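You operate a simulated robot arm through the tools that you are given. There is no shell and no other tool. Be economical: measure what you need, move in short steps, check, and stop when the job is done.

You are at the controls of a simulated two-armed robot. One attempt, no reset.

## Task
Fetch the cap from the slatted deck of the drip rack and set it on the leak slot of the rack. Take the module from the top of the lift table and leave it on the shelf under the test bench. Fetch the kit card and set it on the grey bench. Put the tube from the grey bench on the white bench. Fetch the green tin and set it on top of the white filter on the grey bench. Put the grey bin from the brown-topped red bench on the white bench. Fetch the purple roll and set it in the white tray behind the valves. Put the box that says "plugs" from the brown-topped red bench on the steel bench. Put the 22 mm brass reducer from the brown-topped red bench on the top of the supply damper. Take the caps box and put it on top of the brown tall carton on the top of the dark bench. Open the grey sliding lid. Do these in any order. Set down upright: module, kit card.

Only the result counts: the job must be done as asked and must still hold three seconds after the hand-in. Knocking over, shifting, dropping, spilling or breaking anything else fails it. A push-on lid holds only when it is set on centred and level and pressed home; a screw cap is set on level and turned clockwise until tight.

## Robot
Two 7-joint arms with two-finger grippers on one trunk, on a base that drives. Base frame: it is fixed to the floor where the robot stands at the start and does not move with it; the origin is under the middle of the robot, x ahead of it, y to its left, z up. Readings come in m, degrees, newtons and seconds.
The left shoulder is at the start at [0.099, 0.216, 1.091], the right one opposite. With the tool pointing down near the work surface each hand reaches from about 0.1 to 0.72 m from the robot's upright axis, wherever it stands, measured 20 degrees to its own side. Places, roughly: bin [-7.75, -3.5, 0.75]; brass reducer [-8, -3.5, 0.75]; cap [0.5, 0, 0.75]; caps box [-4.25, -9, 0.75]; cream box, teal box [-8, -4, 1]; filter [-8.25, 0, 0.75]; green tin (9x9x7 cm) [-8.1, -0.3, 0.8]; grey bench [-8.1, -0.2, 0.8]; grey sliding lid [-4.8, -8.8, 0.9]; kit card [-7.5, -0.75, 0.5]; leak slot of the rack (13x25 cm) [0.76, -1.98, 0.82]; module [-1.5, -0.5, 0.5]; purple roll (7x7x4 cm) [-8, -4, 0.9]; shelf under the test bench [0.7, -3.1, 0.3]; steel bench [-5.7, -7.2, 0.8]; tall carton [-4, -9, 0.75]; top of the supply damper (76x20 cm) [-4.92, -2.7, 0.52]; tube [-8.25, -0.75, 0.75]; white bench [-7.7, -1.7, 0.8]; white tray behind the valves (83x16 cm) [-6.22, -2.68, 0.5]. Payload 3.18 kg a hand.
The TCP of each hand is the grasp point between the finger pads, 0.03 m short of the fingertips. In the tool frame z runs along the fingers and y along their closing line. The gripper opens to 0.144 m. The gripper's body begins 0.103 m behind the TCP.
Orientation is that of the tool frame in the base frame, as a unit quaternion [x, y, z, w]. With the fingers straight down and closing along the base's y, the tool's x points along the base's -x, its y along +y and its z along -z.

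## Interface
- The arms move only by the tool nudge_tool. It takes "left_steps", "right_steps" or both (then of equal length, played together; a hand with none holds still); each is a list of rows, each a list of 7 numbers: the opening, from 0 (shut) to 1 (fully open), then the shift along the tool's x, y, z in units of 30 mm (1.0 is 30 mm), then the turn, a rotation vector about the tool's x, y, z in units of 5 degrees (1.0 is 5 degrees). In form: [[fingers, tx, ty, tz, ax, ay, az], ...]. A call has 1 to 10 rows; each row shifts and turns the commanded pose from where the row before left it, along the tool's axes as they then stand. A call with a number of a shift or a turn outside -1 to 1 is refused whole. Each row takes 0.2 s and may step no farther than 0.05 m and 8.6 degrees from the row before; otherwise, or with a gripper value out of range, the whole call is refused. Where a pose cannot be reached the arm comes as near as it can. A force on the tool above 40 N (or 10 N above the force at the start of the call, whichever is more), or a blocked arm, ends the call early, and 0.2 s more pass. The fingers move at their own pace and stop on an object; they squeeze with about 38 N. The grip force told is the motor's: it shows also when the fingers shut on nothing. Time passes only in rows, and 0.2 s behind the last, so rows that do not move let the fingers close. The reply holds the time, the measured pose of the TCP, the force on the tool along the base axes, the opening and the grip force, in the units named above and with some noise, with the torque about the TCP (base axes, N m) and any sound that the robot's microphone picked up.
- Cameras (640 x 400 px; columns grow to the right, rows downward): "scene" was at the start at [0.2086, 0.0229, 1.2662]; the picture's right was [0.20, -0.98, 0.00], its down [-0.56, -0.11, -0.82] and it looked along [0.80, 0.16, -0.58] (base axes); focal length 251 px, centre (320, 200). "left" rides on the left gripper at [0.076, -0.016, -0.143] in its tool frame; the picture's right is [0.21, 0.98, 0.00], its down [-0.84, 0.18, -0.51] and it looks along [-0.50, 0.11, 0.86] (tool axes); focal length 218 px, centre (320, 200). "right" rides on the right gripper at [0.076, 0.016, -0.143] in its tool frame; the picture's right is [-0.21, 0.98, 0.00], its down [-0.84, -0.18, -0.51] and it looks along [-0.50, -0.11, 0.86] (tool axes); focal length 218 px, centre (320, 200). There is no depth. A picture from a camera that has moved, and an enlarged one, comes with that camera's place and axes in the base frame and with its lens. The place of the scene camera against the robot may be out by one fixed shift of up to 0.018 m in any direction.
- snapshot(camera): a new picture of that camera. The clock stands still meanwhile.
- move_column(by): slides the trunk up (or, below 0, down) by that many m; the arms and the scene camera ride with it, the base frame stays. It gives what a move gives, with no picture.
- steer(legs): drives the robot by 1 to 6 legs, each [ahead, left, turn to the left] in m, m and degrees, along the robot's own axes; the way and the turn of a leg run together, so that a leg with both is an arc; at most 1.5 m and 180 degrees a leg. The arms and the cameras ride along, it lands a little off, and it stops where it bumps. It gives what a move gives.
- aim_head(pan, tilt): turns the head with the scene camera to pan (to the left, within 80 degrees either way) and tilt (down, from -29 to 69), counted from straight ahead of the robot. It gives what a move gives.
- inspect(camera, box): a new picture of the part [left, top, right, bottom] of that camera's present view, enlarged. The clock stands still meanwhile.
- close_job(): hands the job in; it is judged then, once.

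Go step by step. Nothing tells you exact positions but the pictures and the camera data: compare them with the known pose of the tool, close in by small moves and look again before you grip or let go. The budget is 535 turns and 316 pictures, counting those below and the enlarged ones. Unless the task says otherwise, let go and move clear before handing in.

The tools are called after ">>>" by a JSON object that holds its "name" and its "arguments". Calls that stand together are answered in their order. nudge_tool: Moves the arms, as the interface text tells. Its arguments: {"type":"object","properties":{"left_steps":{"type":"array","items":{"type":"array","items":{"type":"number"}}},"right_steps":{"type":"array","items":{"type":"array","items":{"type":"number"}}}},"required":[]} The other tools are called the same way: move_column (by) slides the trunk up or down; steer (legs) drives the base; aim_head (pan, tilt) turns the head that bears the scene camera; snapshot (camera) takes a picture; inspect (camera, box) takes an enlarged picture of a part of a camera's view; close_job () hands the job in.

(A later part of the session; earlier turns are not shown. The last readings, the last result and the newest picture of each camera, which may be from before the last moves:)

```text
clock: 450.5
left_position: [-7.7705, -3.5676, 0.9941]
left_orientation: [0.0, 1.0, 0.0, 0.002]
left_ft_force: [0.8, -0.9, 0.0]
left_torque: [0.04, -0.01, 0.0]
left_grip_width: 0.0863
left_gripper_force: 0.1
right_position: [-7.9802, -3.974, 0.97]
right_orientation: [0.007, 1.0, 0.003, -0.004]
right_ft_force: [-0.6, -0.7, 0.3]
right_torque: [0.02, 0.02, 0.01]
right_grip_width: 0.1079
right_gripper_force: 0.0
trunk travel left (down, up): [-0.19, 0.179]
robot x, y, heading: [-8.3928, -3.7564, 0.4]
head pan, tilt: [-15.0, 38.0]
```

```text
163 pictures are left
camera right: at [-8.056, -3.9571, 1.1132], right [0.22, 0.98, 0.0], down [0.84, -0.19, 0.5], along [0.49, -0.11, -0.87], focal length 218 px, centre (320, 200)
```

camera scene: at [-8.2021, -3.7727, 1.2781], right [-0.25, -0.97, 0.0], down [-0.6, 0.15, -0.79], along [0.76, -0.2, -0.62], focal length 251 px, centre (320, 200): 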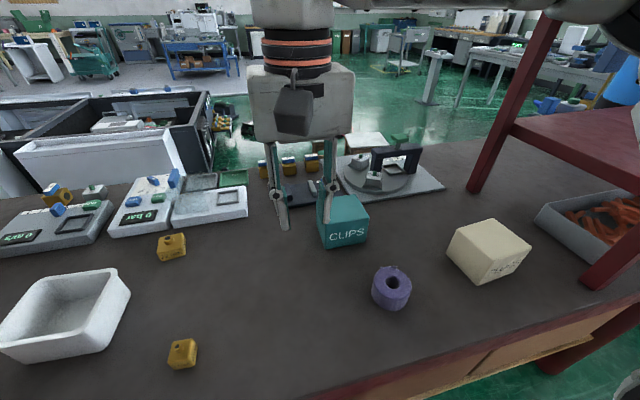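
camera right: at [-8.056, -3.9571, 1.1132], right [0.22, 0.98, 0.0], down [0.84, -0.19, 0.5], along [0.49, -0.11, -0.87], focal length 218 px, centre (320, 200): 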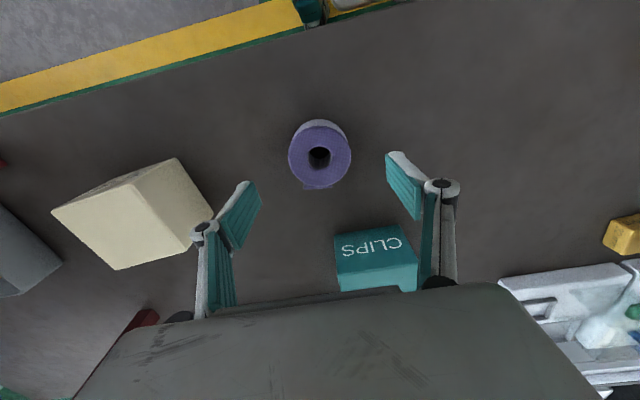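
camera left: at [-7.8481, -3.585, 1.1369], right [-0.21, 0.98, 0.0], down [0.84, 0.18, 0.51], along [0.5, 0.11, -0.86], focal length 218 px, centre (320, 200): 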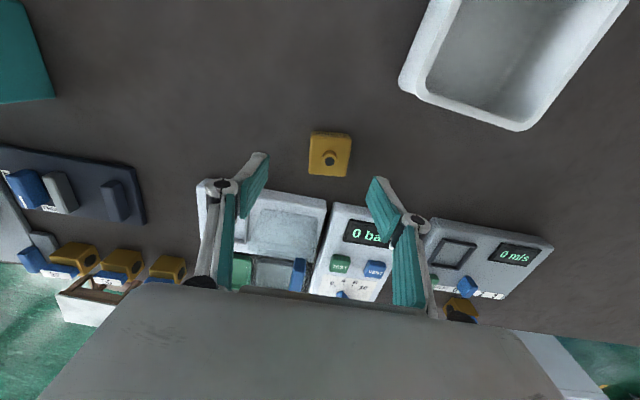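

Both are well placed. I'll descend and grip both.

>>> {"name": "nudge_tool", "arguments": {"left_steps": [[0.6, -0.2, 0.48, 0.8, 0, 0, 0], [0.6, 0, 0, 1, 0, 0, 0], [0.6, 0, 0, 1, 0, 0, 0], [0.6, 0, 0, 0.85, 0, 0, 0], [0.3, 0, 0, 0, 0, 0, 0], [0, 0, 0, 0, 0, 0, 0], [0, 0, 0, 0, 0, 0, 0]], "right_steps": [[0.65, 0.1, 0, 0.8, 0, 0, 0], [0.65, 0, 0, 1, 0, 0, 0], [0.65, 0, 0, 0.8, 0, 0, 0], [0.65, 0, 0, 0.35, 0, 0, 0], [0.4, 0, 0, 0, 0, 0, 0], [0.2, 0, 0, 0, 0, 0, 0], [0.2, 0, 0, 0, 0, 0, 0]]}}

>>> {"name": "snapshot", "arguments": {"camera": "left"}}

>>> {"name": "snapshot", "arguments": {"camera": "right"}}

```text
clock: 452.1
left_position: [-7.7654, -3.5526, 0.8844]
left_orientation: [0.0, 1.0, -0.001, 0.003]
left_ft_force: [0.7, -0.9, 0.8]
left_torque: [-0.06, -0.03, -0.03]
left_grip_width: 0.0495
left_gripper_force: 38.0
right_position: [-7.9852, -3.9704, 0.8817]
right_orientation: [0.006, 1.0, 0.003, -0.003]
right_ft_force: [0.4, -0.1, -0.5]
right_torque: [-0.03, 0.01, 0.02]
right_grip_width: 0.0663
right_gripper_force: 37.9
trunk travel left (down, up): [-0.19, 0.179]
robot x, y, heading: [-8.3966, -3.7557, 0.4]
head pan, tilt: [-15.0, 38.0]
```

```text
162 pictures are left
camera left: at [-7.8415, -3.5701, 1.0271], right [-0.21, 0.98, 0.0], down [0.84, 0.18, 0.51], along [0.5, 0.1, -0.86], focal length 218 px, centre (320, 200)
```

left: 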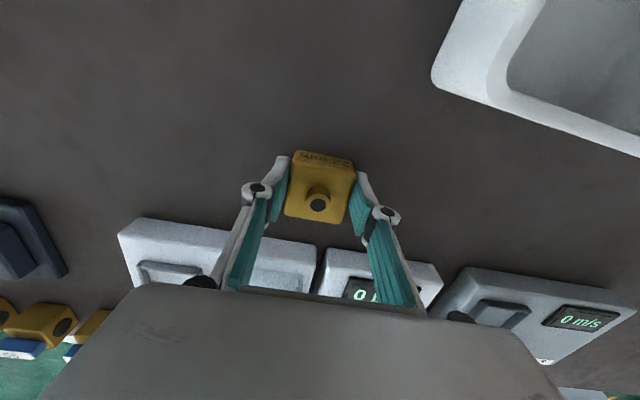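

```text
161 pictures are left
camera right: at [-8.0604, -3.9542, 1.025], right [0.22, 0.98, 0.0], down [0.84, -0.19, 0.5], along [0.49, -0.11, -0.87], focal length 218 px, centre (320, 200)
```

right: 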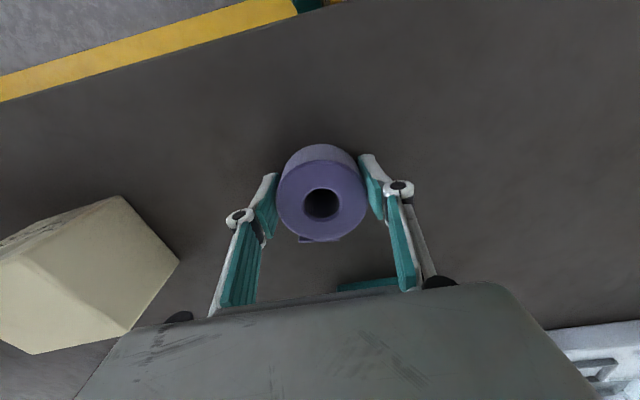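

Both are gripped. I'll lift, back off and look for the way round the south end of the red bench.

>>> {"name": "nudge_tool", "arguments": {"left_steps": [[0, 0, 0, -0.5, 0, 0, 0], [0, 0, 0, -1, 0, 0, 0], [0, 0, 0, -1, 0, 0, 0], [0, 0, 0, -1, 0, 0, 0], [0, 0.6, 0, -1, 0, 0, 0], [0, 0.8, 0, -1, 0, 0, 0], [0, 0.8, 0, -0.5, 0, 0, 0], [0, 0.8, 0, 0, 0, 0, 0], [0, 0.8, 0, 0, 0, 0, 0]], "right_steps": [[0.2, 0, 0, -0.5, 0, 0, 0], [0.2, 0, 0, -1, 0, 0, 0], [0.2, 0, 0, -1, 0, 0, 0], [0.2, 0, 0, -1, 0, 0, 0], [0.2, 0, 0, -1, 0, 0, 0], [0.2, 0, 0, -1, 0, 0, 0], [0.2, 0, 0, -0.5, 0, 0, 0], [0.2, 0, 0.5, 0, 0, 0, 0], [0.2, 0, 0.5, 0, 0, 0, 0]]}}

>>> {"name": "steer", "arguments": {"legs": [[-0.5, 0, 0]]}}

>>> {"name": "aim_head", "arguments": {"pan": -60, "tilt": 20}}

>>> {"name": "snapshot", "arguments": {"camera": "scene"}}

```text
clock: 454.1
left_position: [-7.8828, -3.5518, 1.065]
left_orientation: [0.001, 1.0, -0.002, 0.003]
left_ft_force: [-0.9, -0.1, -3.9]
left_torque: [0.02, 0.02, 0.03]
left_grip_width: 0.0491
left_gripper_force: 38.2
right_position: [-7.9861, -3.9415, 1.0628]
right_orientation: [0.005, 1.0, 0.002, -0.003]
right_ft_force: [-0.5, 0.5, -1.1]
right_torque: [-0.02, 0.01, -0.02]
right_grip_width: 0.0663
right_gripper_force: 37.7
trunk travel left (down, up): [-0.19, 0.179]
robot x, y, heading: [-8.3883, -3.7548, 0.5]
head pan, tilt: [-15.0, 38.0]
```

```text
clock: 457.0
left_position: [-8.3775, -3.5546, 1.0653]
left_orientation: [-0.004, 1.0, -0.001, 0.002]
left_ft_force: [0.1, 0.5, -4.4]
left_torque: [-0.01, -0.02, 0.0]
left_grip_width: 0.0495
left_gripper_force: 37.6
right_position: [-8.4757, -3.9448, 1.0628]
right_orientation: [0.001, 1.0, 0.002, -0.004]
right_ft_force: [-0.7, -1.3, -1.5]
right_torque: [-0.03, 0.0, 0.02]
right_grip_width: 0.0662
right_gripper_force: 37.8
trunk travel left (down, up): [-0.19, 0.179]
robot x, y, heading: [-8.8896, -3.7631, 1.1]
head pan, tilt: [-15.0, 38.0]
```

```text
clock: 458.1
left_position: [-8.378, -3.5535, 1.0649]
left_orientation: [-0.005, 1.0, 0.0, 0.003]
left_ft_force: [-0.6, 0.6, -3.3]
left_torque: [-0.02, 0.01, 0.0]
left_grip_width: 0.0497
left_gripper_force: 37.8
right_position: [-8.4763, -3.9454, 1.0622]
right_orientation: [0.001, 1.0, 0.003, -0.005]
right_ft_force: [-0.2, -0.2, -0.4]
right_torque: [0.0, 0.04, -0.03]
right_grip_width: 0.0661
right_gripper_force: 38.5
trunk travel left (down, up): [-0.19, 0.179]
robot x, y, heading: [-8.8854, -3.7623, 1.2]
head pan, tilt: [-60.0, 20.0]
```

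```text
160 pictures are left
camera scene: at [-8.731, -3.836, 1.3064], right [-0.86, -0.52, 0.0], down [-0.18, 0.29, -0.94], along [0.48, -0.81, -0.34], focal length 251 px, centre (320, 200)
```

scene: 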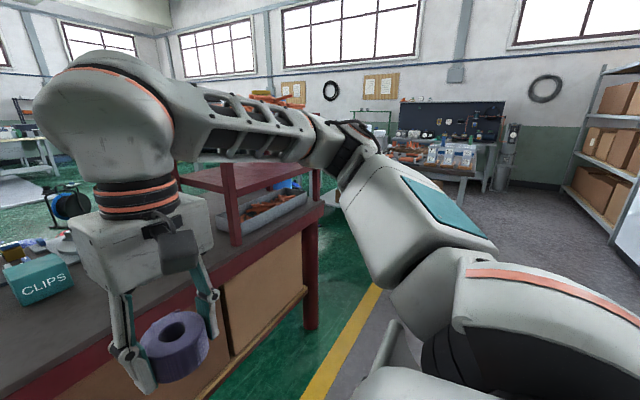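

The red bench ends at y≈−4.9. I'll turn south, drive past it and look east.

>>> {"name": "steer", "arguments": {"legs": [[0, 0, -91], [1.2, 0, 0], [0.6, 0, 0]]}}

>>> {"name": "aim_head", "arguments": {"pan": 70, "tilt": 20}}

>>> {"name": "snapshot", "arguments": {"camera": "scene"}}

>>> {"name": "aim_head", "arguments": {"pan": 0, "tilt": 20}}

>>> {"name": "snapshot", "arguments": {"camera": "scene"}}

```text
clock: 470.9
left_position: [-8.5648, -6.0644, 1.0643]
left_orientation: [0.691, 0.723, -0.002, 0.002]
left_ft_force: [0.2, 0.0, -3.8]
left_torque: [0.01, -0.02, 0.01]
left_grip_width: 0.0494
left_gripper_force: 37.9
right_position: [-8.9591, -5.9794, 1.0633]
right_orientation: [0.695, 0.719, 0.004, -0.001]
right_ft_force: [-0.3, 0.0, -1.5]
right_torque: [0.01, -0.03, -0.02]
right_grip_width: 0.0657
right_gripper_force: 37.9
trunk travel left (down, up): [-0.19, 0.179]
robot x, y, heading: [-8.7945, -5.5601, -86.7]
head pan, tilt: [-60.0, 20.0]
```

```text
clock: 473.1
left_position: [-8.5657, -6.0631, 1.0646]
left_orientation: [0.691, 0.723, -0.002, 0.001]
left_ft_force: [0.5, 0.3, -3.5]
left_torque: [0.01, -0.03, -0.02]
left_grip_width: 0.0495
left_gripper_force: 37.7
right_position: [-8.9594, -5.979, 1.0621]
right_orientation: [0.695, 0.719, 0.004, -0.002]
right_ft_force: [1.0, 0.5, -1.3]
right_torque: [-0.01, 0.01, 0.01]
right_grip_width: 0.066
right_gripper_force: 37.9
trunk travel left (down, up): [-0.19, 0.179]
robot x, y, heading: [-8.7928, -5.5627, -87.0]
head pan, tilt: [70.0, 20.0]
```

```text
159 pictures are left
camera scene: at [-8.6934, -5.6875, 1.3064], right [-0.29, -0.96, 0.0], down [-0.33, 0.1, -0.94], along [0.9, -0.28, -0.34], focal length 251 px, centre (320, 200)
```

scene: 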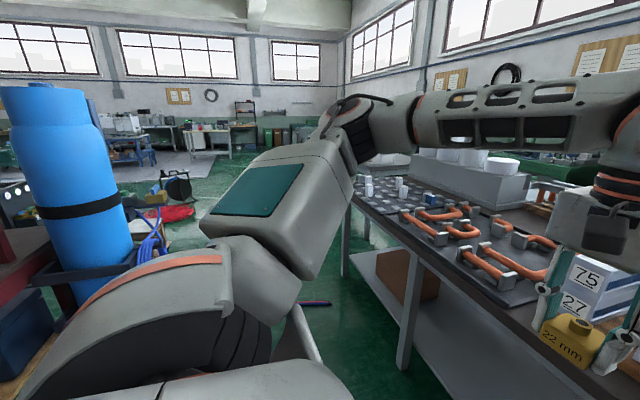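

```text
clock: 474.5
left_position: [-8.5637, -6.0637, 1.0641]
left_orientation: [0.692, 0.722, -0.002, 0.001]
left_ft_force: [-0.7, -0.7, -5.0]
left_torque: [0.04, 0.01, 0.0]
left_grip_width: 0.0495
left_gripper_force: 37.8
right_position: [-8.9585, -5.9791, 1.0624]
right_orientation: [0.695, 0.719, 0.005, -0.001]
right_ft_force: [0.0, 0.5, -1.4]
right_torque: [0.0, -0.03, 0.01]
right_grip_width: 0.0659
right_gripper_force: 38.1
trunk travel left (down, up): [-0.19, 0.179]
robot x, y, heading: [-8.7925, -5.5589, -87.1]
head pan, tilt: [0.0, 20.0]
```

```text
158 pictures are left
camera scene: at [-8.7775, -5.7532, 1.3064], right [-1.0, -0.05, 0.0], down [-0.02, 0.34, -0.94], along [0.05, -0.94, -0.34], focal length 251 px, centre (320, 200)
```

scene: 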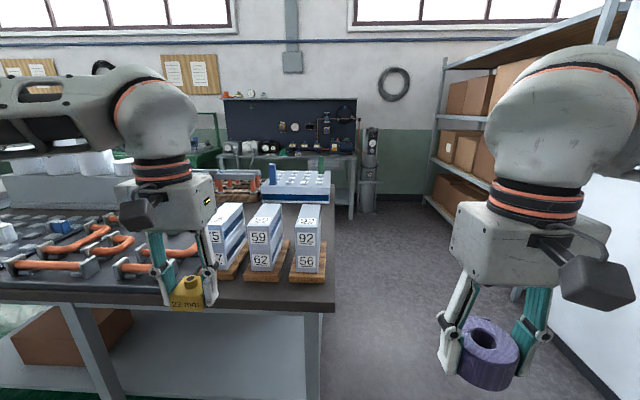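

A gas-cylinder rack stands at the bench's south end, and there's a dark table further south. I'll check the corridor between them.

>>> {"name": "aim_head", "arguments": {"pan": 80, "tilt": 5}}

>>> {"name": "snapshot", "arguments": {"camera": "scene"}}

>>> {"name": "snapshot", "arguments": {"camera": "left"}}

```text
clock: 476.0
left_position: [-8.5633, -6.0641, 1.0652]
left_orientation: [0.692, 0.722, -0.002, 0.001]
left_ft_force: [0.0, -0.8, -4.1]
left_torque: [0.04, -0.02, -0.02]
left_grip_width: 0.0496
left_gripper_force: 37.8
right_position: [-8.9588, -5.9782, 1.0624]
right_orientation: [0.696, 0.718, 0.004, 0.0]
right_ft_force: [0.6, 1.1, -1.7]
right_torque: [0.02, -0.01, 0.02]
right_grip_width: 0.0659
right_gripper_force: 38.3
trunk travel left (down, up): [-0.19, 0.179]
robot x, y, heading: [-8.7894, -5.5621, -86.9]
head pan, tilt: [80.0, 5.0]
```

```text
157 pictures are left
camera scene: at [-8.6913, -5.6715, 1.3308], right [-0.12, -0.99, 0.0], down [-0.09, 0.01, -1.0], along [0.99, -0.12, -0.09], focal length 251 px, centre (320, 200)
```

scene: 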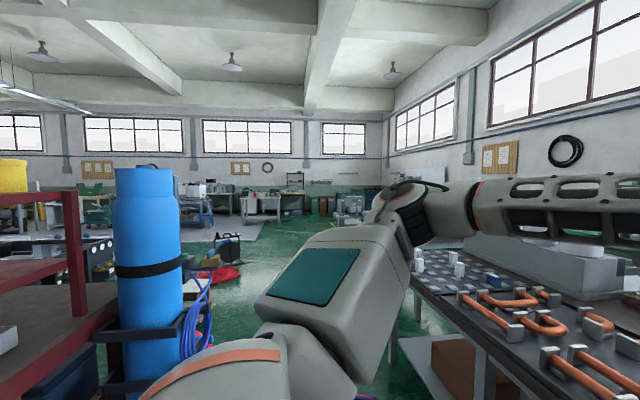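

```text
156 pictures are left
camera left: at [-8.5837, -5.9879, 1.2069], right [0.97, 0.25, 0.0], down [0.22, -0.83, 0.51], along [0.13, -0.5, -0.86], focal length 218 px, centre (320, 200)
```

left: 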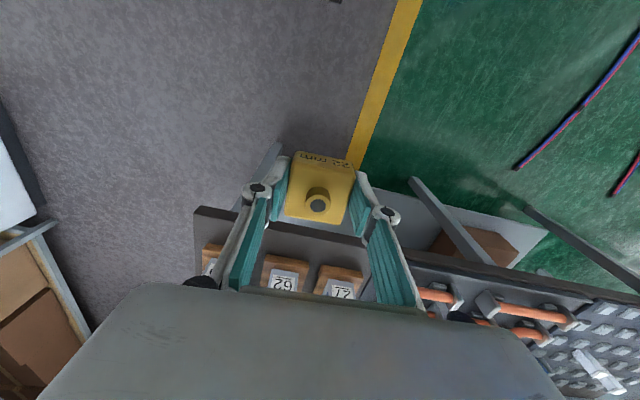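

Hoses lie across that corridor, so I'll use the known northern route again: reverse up the aisle (still facing south) to the gap.

>>> {"name": "steer", "arguments": {"legs": [[0, 0, -3], [-1.5, 0.05, 0], [-1.5, 0, 0], [-1.5, 0, 0]]}}

>>> {"name": "aim_head", "arguments": {"pan": -80, "tilt": 30}}

>>> {"name": "snapshot", "arguments": {"camera": "scene"}}

```text
refused: leg 2 is longer than a leg can be; nothing moved
```

```text
clock: 478.5
left_position: [-8.5658, -6.0636, 1.0638]
left_orientation: [0.691, 0.723, -0.003, 0.001]
left_ft_force: [1.2, 0.6, -4.7]
left_torque: [0.07, 0.03, 0.01]
left_grip_width: 0.0494
left_gripper_force: 37.4
right_position: [-8.9585, -5.978, 1.0628]
right_orientation: [0.695, 0.719, 0.004, 0.0]
right_ft_force: [-0.2, 0.3, -1.4]
right_torque: [-0.01, -0.02, 0.0]
right_grip_width: 0.066
right_gripper_force: 37.9
trunk travel left (down, up): [-0.19, 0.179]
robot x, y, heading: [-8.7931, -5.5613, -87.2]
head pan, tilt: [-80.0, 30.0]
```

```text
155 pictures are left
camera scene: at [-8.8705, -5.6806, 1.2904], right [-0.23, 0.97, 0.0], down [0.49, 0.11, -0.87], along [-0.84, -0.2, -0.5], focal length 251 px, centre (320, 200)
```

scene: 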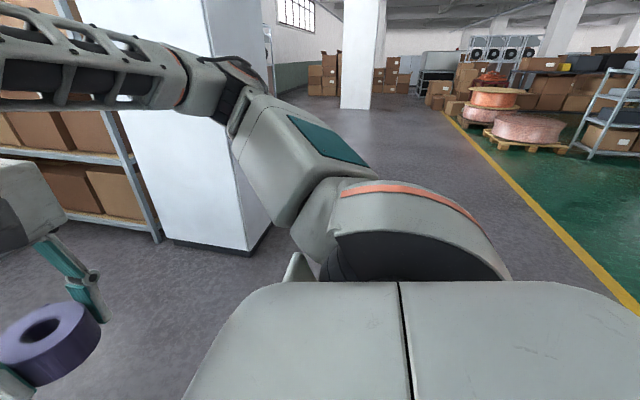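

>>> {"name": "steer", "arguments": {"legs": [[0, 0, -2.9], [-1.45, 0.02, 0], [-1.45, 0, 0], [-1.45, 0, 0]]}}

```text
clock: 499.7
left_position: [-8.5413, -1.7263, 1.0651]
left_orientation: [0.72, 0.694, -0.003, 0.002]
left_ft_force: [-1.0, -0.4, -4.3]
left_torque: [0.03, -0.01, 0.03]
left_grip_width: 0.0495
left_gripper_force: 38.8
right_position: [-8.9269, -1.6095, 1.0618]
right_orientation: [0.724, 0.69, 0.004, -0.001]
right_ft_force: [-0.1, -1.4, -1.8]
right_torque: [-0.01, 0.02, -0.02]
right_grip_width: 0.0658
right_gripper_force: 38.3
trunk travel left (down, up): [-0.19, 0.179]
robot x, y, heading: [-8.727, -1.2092, -91.7]
head pan, tilt: [-80.0, 30.0]
```

>>> {"name": "steer", "arguments": {"legs": [[0, 0, 1.6], [-1.2, -0.1, 0], [-1.2, 0, 0]]}}

>>> {"name": "aim_head", "arguments": {"pan": 75, "tilt": 35}}

>>> {"name": "snapshot", "arguments": {"camera": "scene"}}

```text
clock: 511.8
left_position: [-8.6316, 0.6708, 1.0637]
left_orientation: [0.714, 0.7, -0.002, 0.001]
left_ft_force: [-0.1, 0.5, -4.0]
left_torque: [0.01, -0.01, -0.01]
left_grip_width: 0.0496
left_gripper_force: 38.1
right_position: [-9.0193, 0.7805, 1.0625]
right_orientation: [0.718, 0.696, 0.004, -0.001]
right_ft_force: [0.4, 0.1, -0.9]
right_torque: [0.0, 0.02, -0.01]
right_grip_width: 0.0659
right_gripper_force: 38.2
trunk travel left (down, up): [-0.19, 0.179]
robot x, y, heading: [-8.8283, 1.1859, -90.6]
head pan, tilt: [-80.0, 30.0]
```

```text
clock: 514.2
left_position: [-8.6319, 0.6715, 1.0643]
left_orientation: [0.714, 0.701, -0.003, 0.001]
left_ft_force: [0.2, 0.5, -3.9]
left_torque: [0.03, 0.01, 0.02]
left_grip_width: 0.0497
left_gripper_force: 37.9
right_position: [-9.0199, 0.7803, 1.0627]
right_orientation: [0.718, 0.696, 0.003, -0.001]
right_ft_force: [-0.3, -0.4, -0.6]
right_torque: [0.01, 0.0, 0.0]
right_grip_width: 0.0658
right_gripper_force: 38.2
trunk travel left (down, up): [-0.19, 0.179]
robot x, y, heading: [-8.8271, 1.1847, -90.3]
head pan, tilt: [75.0, 35.0]
```

```text
154 pictures are left
camera scene: at [-8.7396, 1.0639, 1.2826], right [-0.27, -0.96, 0.0], down [-0.55, 0.15, -0.82], along [0.79, -0.22, -0.57], focal length 251 px, centre (320, 200)
```

scene: 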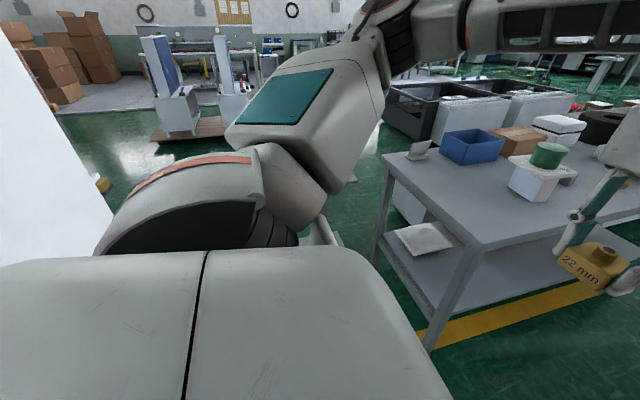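

I'll raise both hands a little, centre on the gap and move sideways (east) through it.

>>> {"name": "nudge_tool", "arguments": {"left_steps": [[0, 0, 0, -1, 0, 0, 0], [0, 0, 0, -1, 0, 0, 0], [0, 0, 0, -1, 0, 0, 0]], "right_steps": [[0.2, 0, 0, -1, 0, 0, 0], [0.2, 0, 0, -1, 0, 0, 0], [0.2, 0, 0, -1, 0, 0, 0]]}}

>>> {"name": "steer", "arguments": {"legs": [[-0.04, 0, 0.3], [0, 0.6, 0], [0, 0.6, 0], [0, 0.6, 0], [0, 0.5, 0]]}}

>>> {"name": "aim_head", "arguments": {"pan": 0, "tilt": 25}}

>>> {"name": "snapshot", "arguments": {"camera": "scene"}}

```text
clock: 515.0
left_position: [-8.6322, 0.6725, 1.1552]
left_orientation: [0.714, 0.7, -0.002, 0.002]
left_ft_force: [0.2, 0.4, -3.8]
left_torque: [-0.02, 0.0, -0.01]
left_grip_width: 0.0493
left_gripper_force: 38.0
right_position: [-9.0206, 0.7816, 1.1539]
right_orientation: [0.718, 0.696, 0.004, 0.0]
right_ft_force: [-0.5, -0.9, -1.2]
right_torque: [-0.07, 0.0, 0.03]
right_grip_width: 0.066
right_gripper_force: 38.0
trunk travel left (down, up): [-0.19, 0.179]
robot x, y, heading: [-8.8262, 1.1885, -90.7]
head pan, tilt: [75.0, 35.0]
```

```text
clock: 536.5
left_position: [-6.3, 0.7479, 1.1545]
left_orientation: [0.701, 0.713, -0.003, 0.002]
left_ft_force: [0.6, 0.4, -3.9]
left_torque: [0.03, -0.01, 0.02]
left_grip_width: 0.0495
left_gripper_force: 37.7
right_position: [-6.693, 0.8434, 1.1514]
right_orientation: [0.706, 0.708, 0.003, -0.002]
right_ft_force: [-0.3, 1.0, -1.0]
right_torque: [0.02, 0.01, -0.04]
right_grip_width: 0.0656
right_gripper_force: 38.5
trunk travel left (down, up): [-0.19, 0.179]
robot x, y, heading: [-6.5162, 1.2535, -88.5]
head pan, tilt: [75.0, 35.0]
```

```text
clock: 538.0
left_position: [-6.3001, 0.7466, 1.155]
left_orientation: [0.702, 0.713, -0.003, 0.001]
left_ft_force: [-1.0, 0.4, -4.2]
left_torque: [0.01, -0.02, 0.03]
left_grip_width: 0.0493
left_gripper_force: 38.1
right_position: [-6.6932, 0.8426, 1.1513]
right_orientation: [0.706, 0.708, 0.004, -0.001]
right_ft_force: [0.1, 0.3, -1.5]
right_torque: [0.06, -0.02, 0.02]
right_grip_width: 0.0661
right_gripper_force: 38.0
trunk travel left (down, up): [-0.19, 0.179]
robot x, y, heading: [-6.5154, 1.2552, -88.8]
head pan, tilt: [0.0, 25.0]
```

```text
153 pictures are left
camera scene: at [-6.5051, 1.0647, 1.2983], right [-1.0, -0.02, 0.0], down [-0.01, 0.42, -0.91], along [0.02, -0.91, -0.42], focal length 251 px, centre (320, 200)
```

scene: 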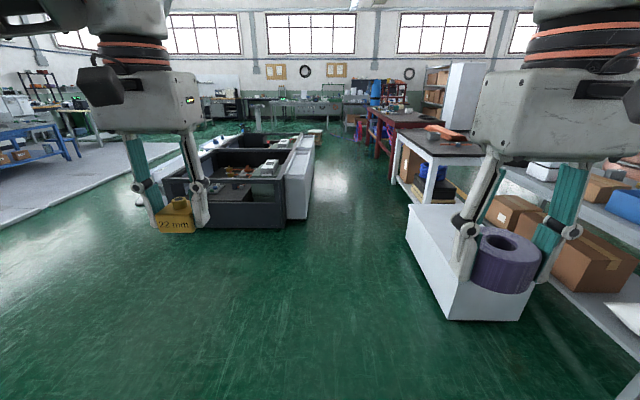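

Through. I'll drive south along the lane between the valve boxes and the benches.

>>> {"name": "steer", "arguments": {"legs": [[1.3, -0.25, -1.3], [1.3, -0.05, 0], [1.1, 0, 0]]}}

>>> {"name": "aim_head", "arguments": {"pan": 60, "tilt": 40}}

>>> {"name": "snapshot", "arguments": {"camera": "scene"}}

```text
clock: 556.0
left_position: [-6.6164, -2.9528, 1.1538]
left_orientation: [0.71, 0.704, -0.003, 0.001]
left_ft_force: [-0.6, -0.2, -3.4]
left_torque: [0.04, -0.01, 0.01]
left_grip_width: 0.0495
left_gripper_force: 37.9
right_position: [-7.0069, -2.8494, 1.1502]
right_orientation: [0.714, 0.701, 0.005, -0.001]
right_ft_force: [0.3, 0.4, -1.5]
right_torque: [0.01, -0.01, 0.01]
right_grip_width: 0.0658
right_gripper_force: 38.1
trunk travel left (down, up): [-0.19, 0.179]
robot x, y, heading: [-6.8175, -2.4387, -89.9]
head pan, tilt: [0.0, 25.0]
```

```text
clock: 557.3
left_position: [-6.6153, -2.9528, 1.1552]
left_orientation: [0.71, 0.705, -0.002, 0.001]
left_ft_force: [-0.2, -0.3, -4.5]
left_torque: [0.03, 0.0, -0.02]
left_grip_width: 0.0496
left_gripper_force: 37.9
right_position: [-7.0058, -2.8498, 1.1519]
right_orientation: [0.714, 0.7, 0.005, -0.001]
right_ft_force: [0.2, -1.1, -1.1]
right_torque: [0.04, 0.03, 0.0]
right_grip_width: 0.0659
right_gripper_force: 37.5
trunk travel left (down, up): [-0.19, 0.179]
robot x, y, heading: [-6.8197, -2.4383, -90.0]
head pan, tilt: [60.0, 40.0]
```

```text
152 pictures are left
camera scene: at [-6.7394, -2.5819, 1.2751], right [-0.5, -0.87, 0.0], down [-0.56, 0.32, -0.77], along [0.66, -0.38, -0.64], focal length 251 px, centre (320, 200)
```

scene: 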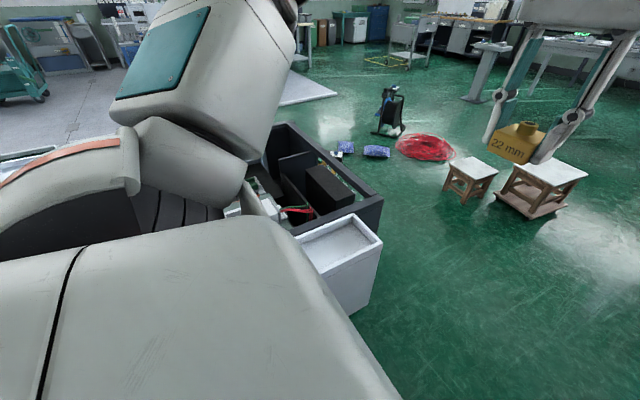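

Now I'll turn left to face the tray (east) and look.

>>> {"name": "steer", "arguments": {"legs": [[0, 0, 90]]}}

>>> {"name": "aim_head", "arguments": {"pan": -10, "tilt": 45}}

>>> {"name": "snapshot", "arguments": {"camera": "scene"}}

>>> {"name": "snapshot", "arguments": {"camera": "right"}}

```text
clock: 561.5
left_position: [-6.3043, -2.2386, 1.1538]
left_orientation: [0.004, 1.0, -0.001, 0.003]
left_ft_force: [0.5, 1.2, -4.6]
left_torque: [-0.04, -0.01, 0.03]
left_grip_width: 0.0493
left_gripper_force: 37.9
right_position: [-6.4099, -2.6281, 1.1513]
right_orientation: [0.01, 1.0, 0.002, -0.004]
right_ft_force: [0.5, 1.0, -0.9]
right_torque: [0.0, -0.01, 0.01]
right_grip_width: 0.0657
right_gripper_force: 37.7
trunk travel left (down, up): [-0.19, 0.179]
robot x, y, heading: [-6.8169, -2.4389, -0.0]
head pan, tilt: [60.0, 40.0]
```

```text
clock: 562.9
left_position: [-6.3052, -2.238, 1.1539]
left_orientation: [0.003, 1.0, -0.001, 0.002]
left_ft_force: [0.5, 0.3, -3.8]
left_torque: [0.02, 0.02, -0.02]
left_grip_width: 0.0496
left_gripper_force: 38.5
right_position: [-6.4092, -2.6295, 1.1521]
right_orientation: [0.01, 1.0, 0.002, -0.003]
right_ft_force: [0.0, -0.8, -1.2]
right_torque: [-0.01, 0.0, -0.01]
right_grip_width: 0.0659
right_gripper_force: 38.1
trunk travel left (down, up): [-0.19, 0.179]
robot x, y, heading: [-6.8171, -2.44, 0.3]
head pan, tilt: [-10.0, 45.0]
```

```text
151 pictures are left
camera scene: at [-6.6286, -2.4487, 1.2678], right [-0.17, -0.98, 0.0], down [-0.7, 0.12, -0.71], along [0.7, -0.12, -0.71], focal length 251 px, centre (320, 200)
```

scene: 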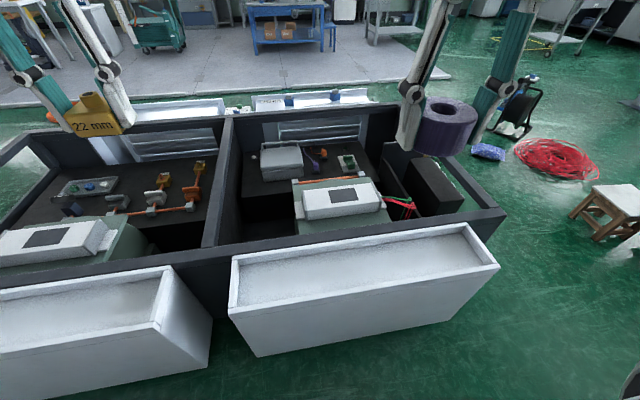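

```text
150 pictures are left
camera right: at [-6.4831, -2.6121, 1.2951], right [0.23, 0.97, 0.0], down [0.84, -0.2, 0.5], along [0.49, -0.11, -0.87], focal length 218 px, centre (320, 200)
```

right: 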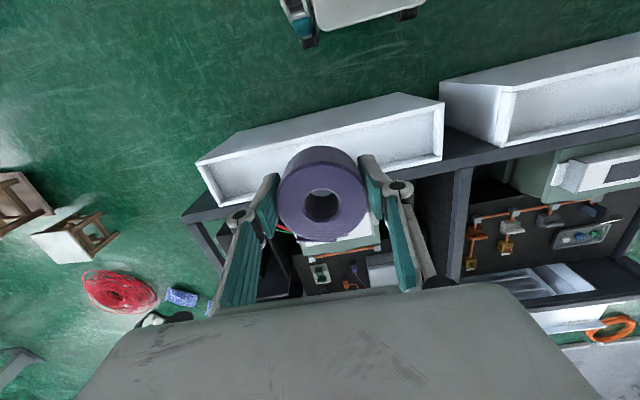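

The white tray behind the valves is right in front, centred at about (−6.21, −2.68). I'll lower the roll toward it.

>>> {"name": "nudge_tool", "arguments": {"right_steps": [[0.2, -0.63, -0.17, 1, 0, 0, 0], [0.2, -0.63, -0.17, 1, 0, 0, 0], [0.2, -0.63, -0.17, 1, 0, 0, 0], [0.2, -0.63, -0.17, 1, 0, 0, 0], [0.2, -0.63, -0.17, 1, 0, 0, 0], [0.2, -0.63, -0.17, 1, 0, 0, 0], [0.2, -0.63, -0.17, 1, 0, 0, 0], [0.2, -0.63, -0.17, 1, 0, 0, 0], [0.2, -0.63, -0.17, 1, 0, 0, 0], [0.2, -0.63, -0.17, 1, 0, 0, 0]]}}

>>> {"name": "nudge_tool", "arguments": {"right_steps": [[0.2, 0, 0, 1, 0, 0, 0], [0.2, 0, 0, 1, 0, 0, 0], [0.2, 0, 0, 1, 0, 0, 0], [0.2, 0, 0, 1, 0, 0, 0], [0.2, 0, 0, 1, 0, 0, 0], [0.2, 0, 0, 1, 0, 0, 0]]}}

>>> {"name": "snapshot", "arguments": {"camera": "right"}}

>>> {"name": "snapshot", "arguments": {"camera": "scene"}}

```text
clock: 565.1
left_position: [-6.3028, -2.2381, 1.1536]
left_orientation: [0.004, 1.0, 0.0, 0.002]
left_ft_force: [-0.3, 0.6, -3.8]
left_torque: [0.01, 0.03, 0.02]
left_grip_width: 0.0494
left_gripper_force: 38.3
right_position: [-6.2224, -2.683, 0.8483]
right_orientation: [0.009, 1.0, 0.002, -0.003]
right_ft_force: [-0.4, 0.3, -1.5]
right_torque: [0.07, 0.04, 0.04]
right_grip_width: 0.0657
right_gripper_force: 38.4
trunk travel left (down, up): [-0.19, 0.179]
robot x, y, heading: [-6.8179, -2.4418, 0.2]
head pan, tilt: [-10.0, 45.0]
```

```text
clock: 566.5
left_position: [-6.3041, -2.24, 1.1535]
left_orientation: [0.004, 1.0, 0.0, 0.002]
left_ft_force: [-0.1, 0.0, -2.9]
left_torque: [0.0, 0.06, -0.01]
left_grip_width: 0.0493
left_gripper_force: 37.8
right_position: [-6.2216, -2.6837, 0.6703]
right_orientation: [0.01, 1.0, 0.003, -0.003]
right_ft_force: [0.9, 0.5, -1.4]
right_torque: [0.01, -0.01, -0.01]
right_grip_width: 0.0659
right_gripper_force: 37.6
trunk travel left (down, up): [-0.19, 0.179]
robot x, y, heading: [-6.8168, -2.4401, 0.1]
head pan, tilt: [-10.0, 45.0]
```

```text
149 pictures are left
camera right: at [-6.2965, -2.6657, 0.8136], right [0.23, 0.97, 0.0], down [0.84, -0.2, 0.5], along [0.49, -0.11, -0.87], focal length 218 px, centre (320, 200)
```

right: 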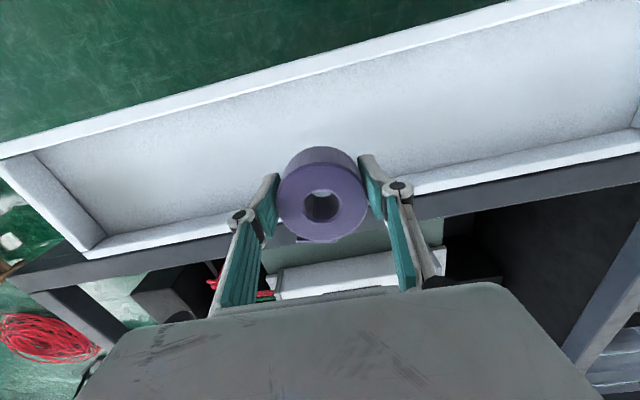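

```text
148 pictures are left
camera scene: at [-6.6281, -2.449, 1.2676], right [-0.17, -0.98, 0.0], down [-0.7, 0.12, -0.71], along [0.7, -0.12, -0.71], focal length 251 px, centre (320, 200)
```

scene: 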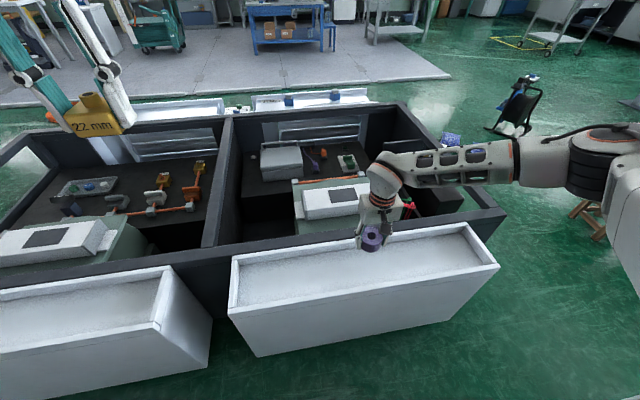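

The roll is centred over the tray. I'll continue lowering to contact.

>>> {"name": "nudge_tool", "arguments": {"right_steps": [[0.2, 0.25, 0, 1, 0, 0, 0], [0.2, 0, 0, 1, 0, 0, 0], [0.2, 0, 0, 1, 0, 0, 0], [0.2, 0, 0, 0.4, 0, 0, 0], [0.2, 0, 0, 0.25, 0, 0, 0], [0.2, 0, 0, 0.2, 0, 0, 0], [0.2, 0, 0, 0.2, 0, 0, 0], [0.2, 0, 0, 0.2, 0, 0, 0]]}}

>>> {"name": "snapshot", "arguments": {"camera": "right"}}

```text
clock: 568.3
left_position: [-6.3056, -2.2389, 1.1557]
left_orientation: [0.002, 1.0, -0.001, 0.003]
left_ft_force: [-1.1, 0.9, -4.6]
left_torque: [0.01, 0.01, 0.02]
left_grip_width: 0.0497
left_gripper_force: 38.5
right_position: [-6.2313, -2.6805, 0.5425]
right_orientation: [0.01, 1.0, 0.002, -0.003]
right_ft_force: [0.1, -0.8, -1.0]
right_torque: [-0.04, 0.04, 0.02]
right_grip_width: 0.0657
right_gripper_force: 37.6
trunk travel left (down, up): [-0.19, 0.179]
robot x, y, heading: [-6.8199, -2.4441, 0.2]
head pan, tilt: [-10.0, 45.0]
```

```text
147 pictures are left
camera right: at [-6.3063, -2.6635, 0.6868], right [0.23, 0.97, 0.0], down [0.84, -0.2, 0.5], along [0.49, -0.11, -0.87], focal length 218 px, centre (320, 200)
```

right: 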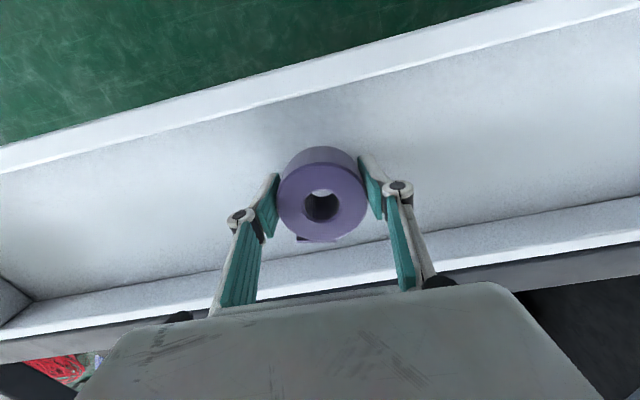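

>>> {"name": "nudge_tool", "arguments": {"right_steps": [[0.2, 0, 0, 0.2, 0, 0, 0], [0.2, 0, 0, 0.2, 0, 0, 0], [0.2, 0, 0, 0.2, 0, 0, 0], [0.2, 0, 0, 0.2, 0, 0, 0]]}}

```text
clock: 569.4
left_position: [-6.3066, -2.2377, 1.156]
left_orientation: [0.005, 1.0, -0.001, 0.004]
left_ft_force: [-0.3, 0.1, -3.9]
left_torque: [-0.02, 0.06, -0.02]
left_grip_width: 0.0492
left_gripper_force: 38.0
right_position: [-6.2307, -2.6813, 0.526]
right_orientation: [0.014, 1.0, 0.003, -0.001]
right_ft_force: [-12.4, -4.8, 33.6]
right_torque: [-0.49, 0.13, -0.21]
right_grip_width: 0.0654
right_gripper_force: 37.3
trunk travel left (down, up): [-0.19, 0.179]
robot x, y, heading: [-6.8198, -2.44, -0.2]
head pan, tilt: [-10.0, 45.0]
stopped in row 4 (right hand): the force on the tool passed its limit at 42 N (the readings are from after the stop); the commanded pose is now the measured one
```

>>> {"name": "nudge_tool", "arguments": {"right_steps": [[0.2, 0, 0, -0.12, 0, 0, 0], [0.6, 0, 0, 0, 0, 0, 0], [0.65, 0, 0, 0, 0, 0, 0], [0.65, 0, 0, -0.6, 0, 0, 0], [0.65, 0, 0, -1, 0, 0, 0], [0.65, 0, 0, -1, 0, 0, 0], [0.65, 0, 0, -1, 0, 0, 0], [0.65, 0, 0, -1, 0, 0, 0], [0.65, 0, 0, -1, 0, 0, 0], [0.65, 0, 0, -1, 0, 0, 0]]}}

>>> {"name": "nudge_tool", "arguments": {"right_steps": [[0.5, 0.3, 0, -1, 0, 0, 0], [0.5, 0.3, 0, -1, 0, 0, 0], [0.5, 0.3, 0, -1, 0, 0, 0], [0.5, 0.3, 0, -1, 0, 0, 0], [0.5, 0.5, 0, -1, 0, 0, 0], [0.5, 0.5, 0, -1, 0, 0, 0], [0.5, 0.5, 0, -1, 0, 0, 0], [0.5, 0.5, 0, -1, 0, 0, 0], [0.5, 0.5, 0, -1, 0, 0, 0], [0.5, 0.5, 0, -1, 0, 0, 0]]}}

>>> {"name": "snapshot", "arguments": {"camera": "scene"}}

```text
clock: 571.6
left_position: [-6.3048, -2.2389, 1.1552]
left_orientation: [0.005, 1.0, -0.001, 0.003]
left_ft_force: [0.3, 0.1, -3.7]
left_torque: [0.01, 0.02, 0.0]
left_grip_width: 0.0495
left_gripper_force: 38.0
right_position: [-6.23, -2.6808, 0.726]
right_orientation: [0.013, 1.0, 0.002, -0.004]
right_ft_force: [0.0, -0.1, -0.6]
right_torque: [-0.02, 0.03, 0.01]
right_grip_width: 0.0935
right_gripper_force: 0.1
trunk travel left (down, up): [-0.19, 0.179]
robot x, y, heading: [-6.8186, -2.4386, -0.1]
head pan, tilt: [-10.0, 45.0]
```

```text
clock: 573.8
left_position: [-6.305, -2.2386, 1.1545]
left_orientation: [0.004, 1.0, -0.001, 0.003]
left_ft_force: [-1.2, 0.4, -3.4]
left_torque: [-0.01, 0.02, 0.03]
left_grip_width: 0.0494
left_gripper_force: 37.9
right_position: [-6.3551, -2.679, 1.0257]
right_orientation: [0.012, 1.0, 0.002, -0.003]
right_ft_force: [0.4, -0.1, -0.2]
right_torque: [-0.03, -0.02, -0.01]
right_grip_width: 0.0719
right_gripper_force: 0.0
trunk travel left (down, up): [-0.19, 0.179]
robot x, y, heading: [-6.8186, -2.443, -0.1]
head pan, tilt: [-10.0, 45.0]
```

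```text
146 pictures are left
camera scene: at [-6.6296, -2.4487, 1.268], right [-0.17, -0.98, 0.0], down [-0.7, 0.12, -0.71], along [0.7, -0.12, -0.71], focal length 251 px, centre (320, 200)
```

scene: 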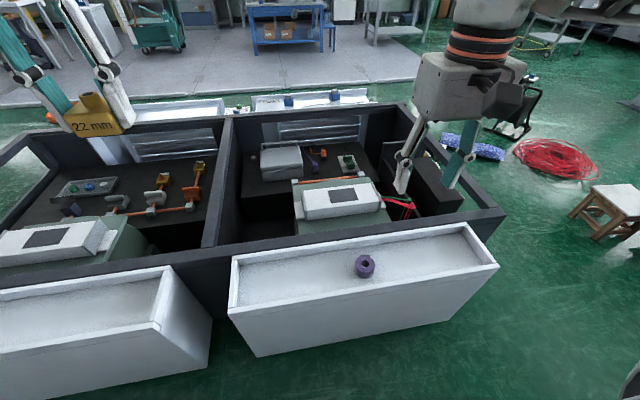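

The roll lies in the tray. Next I'll go around to the east side of the valve boxes for the supply damper.

>>> {"name": "steer", "arguments": {"legs": [[0, 1.2, 0], [0, 0.63, 0], [1.25, 0, 0], [1.2, 0, 0]]}}

>>> {"name": "aim_head", "arguments": {"pan": -30, "tilt": 40}}

>>> {"name": "snapshot", "arguments": {"camera": "scene"}}

```text
clock: 601.5
left_position: [-3.819, -0.5356, 1.1543]
left_orientation: [0.017, 1.0, -0.001, 0.003]
left_ft_force: [-0.4, 0.3, -3.0]
left_torque: [-0.02, 0.06, 0.03]
left_grip_width: 0.0496
left_gripper_force: 38.4
right_position: [-3.8793, -0.9754, 1.0238]
right_orientation: [0.026, 1.0, 0.003, -0.002]
right_ft_force: [-0.3, 0.1, 0.1]
right_torque: [0.0, -0.04, 0.0]
right_grip_width: 0.0721
right_gripper_force: 0.0
trunk travel left (down, up): [-0.19, 0.179]
robot x, y, heading: [-4.3404, -0.7223, -1.3]
head pan, tilt: [-10.0, 45.0]
```

```text
clock: 602.3
left_position: [-3.8179, -0.5351, 1.1529]
left_orientation: [0.017, 1.0, -0.001, 0.003]
left_ft_force: [0.4, 0.2, -3.9]
left_torque: [0.02, 0.03, -0.01]
left_grip_width: 0.0496
left_gripper_force: 37.8
right_position: [-3.8795, -0.9743, 1.0244]
right_orientation: [0.026, 1.0, 0.002, -0.003]
right_ft_force: [0.3, 0.7, -0.1]
right_torque: [0.01, -0.01, -0.02]
right_grip_width: 0.0721
right_gripper_force: 0.0
trunk travel left (down, up): [-0.19, 0.179]
robot x, y, heading: [-4.3364, -0.721, -1.7]
head pan, tilt: [-30.0, 40.0]
```

```text
145 pictures are left
camera scene: at [-4.1561, -0.7643, 1.275], right [-0.52, -0.85, 0.0], down [-0.55, 0.34, -0.77], along [0.65, -0.4, -0.64], focal length 251 px, centre (320, 200)
```

scene: 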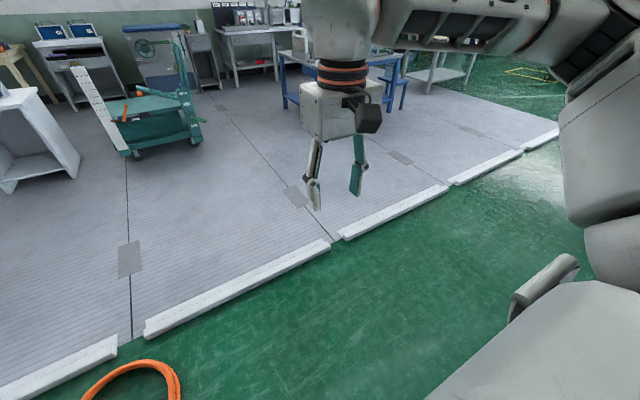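

>>> {"name": "steer", "arguments": {"legs": [[0.53, -0.55, 1.6], [0, -0.94, 0], [0, 0, 90], [0, 0, 90]]}}

>>> {"name": "aim_head", "arguments": {"pan": 0, "tilt": 40}}

>>> {"name": "snapshot", "arguments": {"camera": "scene"}}

```text
clock: 623.4
left_position: [-4.3508, -2.407, 1.1541]
left_orientation: [1.0, -0.013, -0.002, -0.001]
left_ft_force: [-0.9, -0.4, -3.4]
left_torque: [0.0, -0.03, 0.0]
left_grip_width: 0.0492
left_gripper_force: 38.3
right_position: [-4.2951, -1.9652, 1.0247]
right_orientation: [1.0, -0.021, 0.004, 0.002]
right_ft_force: [0.0, -0.1, -0.2]
right_torque: [0.0, 0.0, 0.01]
right_grip_width: 0.072
right_gripper_force: 0.0
trunk travel left (down, up): [-0.19, 0.179]
robot x, y, heading: [-3.8351, -2.217, 178.8]
head pan, tilt: [-30.0, 40.0]
```

```text
clock: 624.3
left_position: [-4.3518, -2.4073, 1.1534]
left_orientation: [1.0, -0.013, -0.003, -0.001]
left_ft_force: [0.7, -0.2, -4.3]
left_torque: [-0.02, -0.03, 0.0]
left_grip_width: 0.0494
left_gripper_force: 38.6
right_position: [-4.2957, -1.9663, 1.0256]
right_orientation: [1.0, -0.022, 0.003, 0.002]
right_ft_force: [-0.3, -0.4, -0.2]
right_torque: [-0.01, -0.01, 0.03]
right_grip_width: 0.0717
right_gripper_force: 0.1
trunk travel left (down, up): [-0.19, 0.179]
robot x, y, heading: [-3.8357, -2.2124, 179.0]
head pan, tilt: [0.0, 40.0]
```

```text
144 pictures are left
camera scene: at [-4.0208, -2.2053, 1.275], right [0.02, 1.0, 0.0], down [0.64, -0.01, -0.77], along [-0.77, 0.01, -0.64], focal length 251 px, centre (320, 200)
```

scene: 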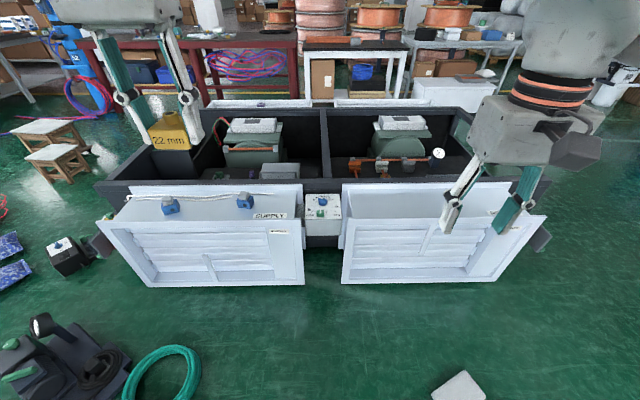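

The SUPPLY damper is on the left, its top carrying two clips. I'll set the reducer near its right end, at about (−4.89, −2.41).

>>> {"name": "steer", "arguments": {"legs": [[0.42, 0, 1]]}}

>>> {"name": "nudge_tool", "arguments": {"left_steps": [[0, -0.4, 0, 1, 0, 0, 0], [0, -0.4, 0, 1, 0, 0, 0], [0, -0.4, 0, 1, 0, 0, 0], [0, -0.4, 0, 1, 0, 0, 0], [0, -0.4, 0, 1, 0, 0, 0], [0, -0.4, 0, 1, 0, 0, 0], [0, -0.4, 0, 1, 0, 0, 0], [0, -0.4, 0, 1, 0, 0, 0], [0, -0.4, 0, 1, 0, 0, 0], [0, -0.4, 0, 1, 0, 0, 0]]}}

>>> {"name": "snapshot", "arguments": {"camera": "left"}}

>>> {"name": "snapshot", "arguments": {"camera": "scene"}}

```text
clock: 626.9
left_position: [-4.7644, -2.4077, 1.1554]
left_orientation: [1.0, -0.007, -0.002, -0.001]
left_ft_force: [-1.3, -0.1, -4.0]
left_torque: [0.03, -0.09, 0.02]
left_grip_width: 0.0496
left_gripper_force: 37.8
right_position: [-4.7133, -1.9673, 1.0259]
right_orientation: [1.0, -0.014, 0.003, 0.003]
right_ft_force: [0.1, -1.2, 0.0]
right_torque: [0.0, -0.03, 0.0]
right_grip_width: 0.072
right_gripper_force: 0.1
trunk travel left (down, up): [-0.19, 0.179]
robot x, y, heading: [-4.248, -2.2069, 179.8]
head pan, tilt: [0.0, 40.0]
```

```text
clock: 629.1
left_position: [-4.8867, -2.4076, 0.8536]
left_orientation: [1.0, -0.007, -0.002, -0.001]
left_ft_force: [-0.4, 0.0, -4.2]
left_torque: [-0.03, -0.06, -0.04]
left_grip_width: 0.0495
left_gripper_force: 38.0
right_position: [-4.7142, -1.9684, 1.0233]
right_orientation: [1.0, -0.014, 0.004, 0.002]
right_ft_force: [-0.7, -0.1, 0.5]
right_torque: [0.0, -0.04, 0.03]
right_grip_width: 0.072
right_gripper_force: 0.0
trunk travel left (down, up): [-0.19, 0.179]
robot x, y, heading: [-4.2464, -2.2072, 179.6]
head pan, tilt: [0.0, 40.0]
```

```text
143 pictures are left
camera left: at [-4.8095, -2.3932, 0.9964], right [0.2, -0.98, 0.0], down [-0.84, -0.17, 0.51], along [-0.5, -0.1, -0.86], focal length 218 px, centre (320, 200)
```

left: 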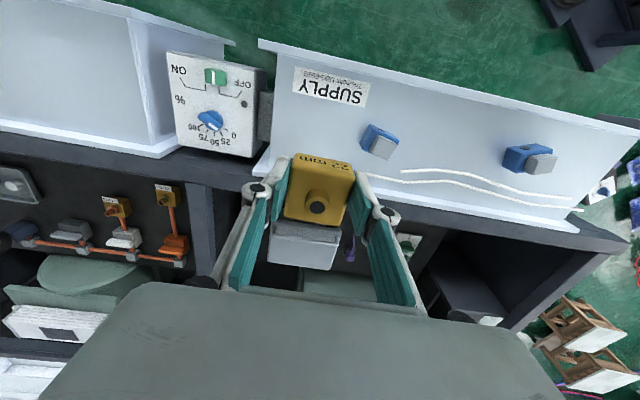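

```text
142 pictures are left
camera scene: at [-4.4362, -2.203, 1.2748], right [0.01, 1.0, 0.0], down [0.64, 0.0, -0.77], along [-0.77, 0.0, -0.64], focal length 251 px, centre (320, 200)
```

scene: 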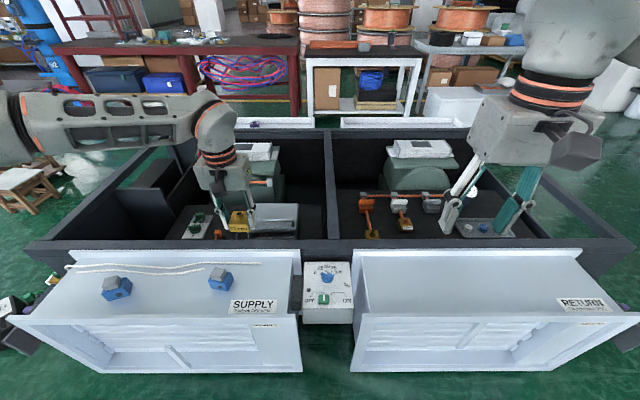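

The spot below the reducer is free, just behind the SUPPLY label. I'll lower it.

>>> {"name": "nudge_tool", "arguments": {"left_steps": [[0, -0.4, 0, 1, 0, 0, 0], [0, 0, 0, 1, 0, 0, 0], [0, 0, 0, 1, 0, 0, 0], [0, 0, 0, 1, 0, 0, 0], [0, 0, 0, 1, 0, 0, 0], [0, 0, 0, 1, 0, 0, 0], [0, 0, 0, 1, 0, 0, 0], [0, 0, 0, 1, 0, 0, 0]]}}

>>> {"name": "snapshot", "arguments": {"camera": "left"}}

>>> {"name": "inspect", "arguments": {"camera": "scene", "box": [160, 180, 320, 340]}}

```text
clock: 630.9
left_position: [-4.8982, -2.4088, 0.613]
left_orientation: [1.0, -0.007, -0.002, -0.001]
left_ft_force: [0.2, -0.5, -4.3]
left_torque: [-0.01, -0.05, 0.01]
left_grip_width: 0.0495
left_gripper_force: 37.8
right_position: [-4.7132, -1.9678, 1.0252]
right_orientation: [1.0, -0.014, 0.004, 0.002]
right_ft_force: [0.5, -1.2, 0.2]
right_torque: [0.0, -0.01, 0.03]
right_grip_width: 0.0721
right_gripper_force: 0.0
trunk travel left (down, up): [-0.19, 0.179]
robot x, y, heading: [-4.2508, -2.2092, 179.5]
head pan, tilt: [0.0, 40.0]
```

```text
141 pictures are left
camera left: at [-4.8203, -2.3945, 0.7549], right [0.2, -0.98, 0.0], down [-0.84, -0.17, 0.51], along [-0.5, -0.1, -0.86], focal length 218 px, centre (320, 200)
```

left: 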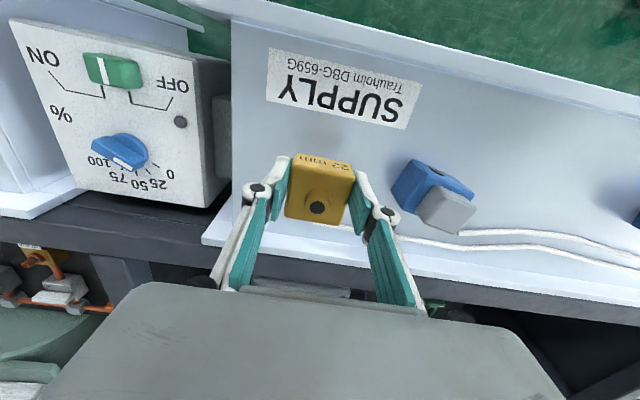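

```text
2.50 times, centred on (240, 260) of scene
camera zoom: at [-4.436, -2.2029, 1.2748], right [0.01, 1.0, 0.0], down [0.64, 0.0, -0.77], along [-0.77, 0.0, -0.64], focal length 627 px, centre (520, 50)
```

zoom: 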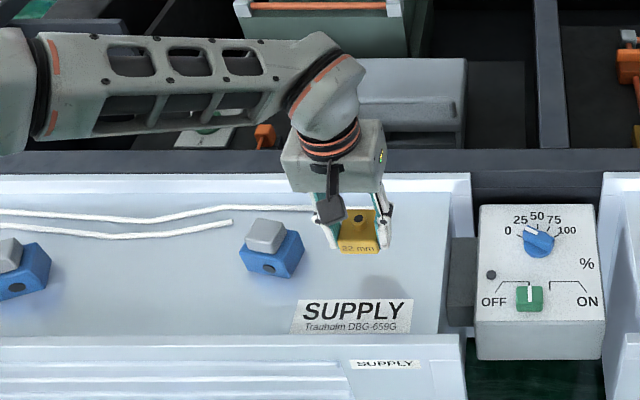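

>>> {"name": "nudge_tool", "arguments": {"left_steps": [[0, 0, 0, 0.7, 0, 0, 0], [0, 0, 0, 0.3, 0, 0, 0], [0, 0, 0, 0.2, 0, 0, 0], [0, 0, 0, 0.2, 0, 0, 0], [0, 0, 0, 0.2, 0, 0, 0], [0, 0, 0, 0.2, 0, 0, 0], [0, 0, 0, 0.2, 0, 0, 0]]}}

```text
clock: 632.5
left_position: [-4.9, -2.4055, 0.5546]
left_orientation: [1.0, -0.007, -0.003, 0.0]
left_ft_force: [0.1, 0.6, -4.3]
left_torque: [0.0, -0.05, 0.0]
left_grip_width: 0.0498
left_gripper_force: 38.3
right_position: [-4.7121, -1.9667, 1.0244]
right_orientation: [1.0, -0.015, 0.003, 0.003]
right_ft_force: [0.3, 0.5, -0.7]
right_torque: [-0.01, -0.01, -0.01]
right_grip_width: 0.0719
right_gripper_force: 0.1
trunk travel left (down, up): [-0.19, 0.179]
robot x, y, heading: [-4.2534, -2.2059, 179.6]
head pan, tilt: [0.0, 40.0]
```

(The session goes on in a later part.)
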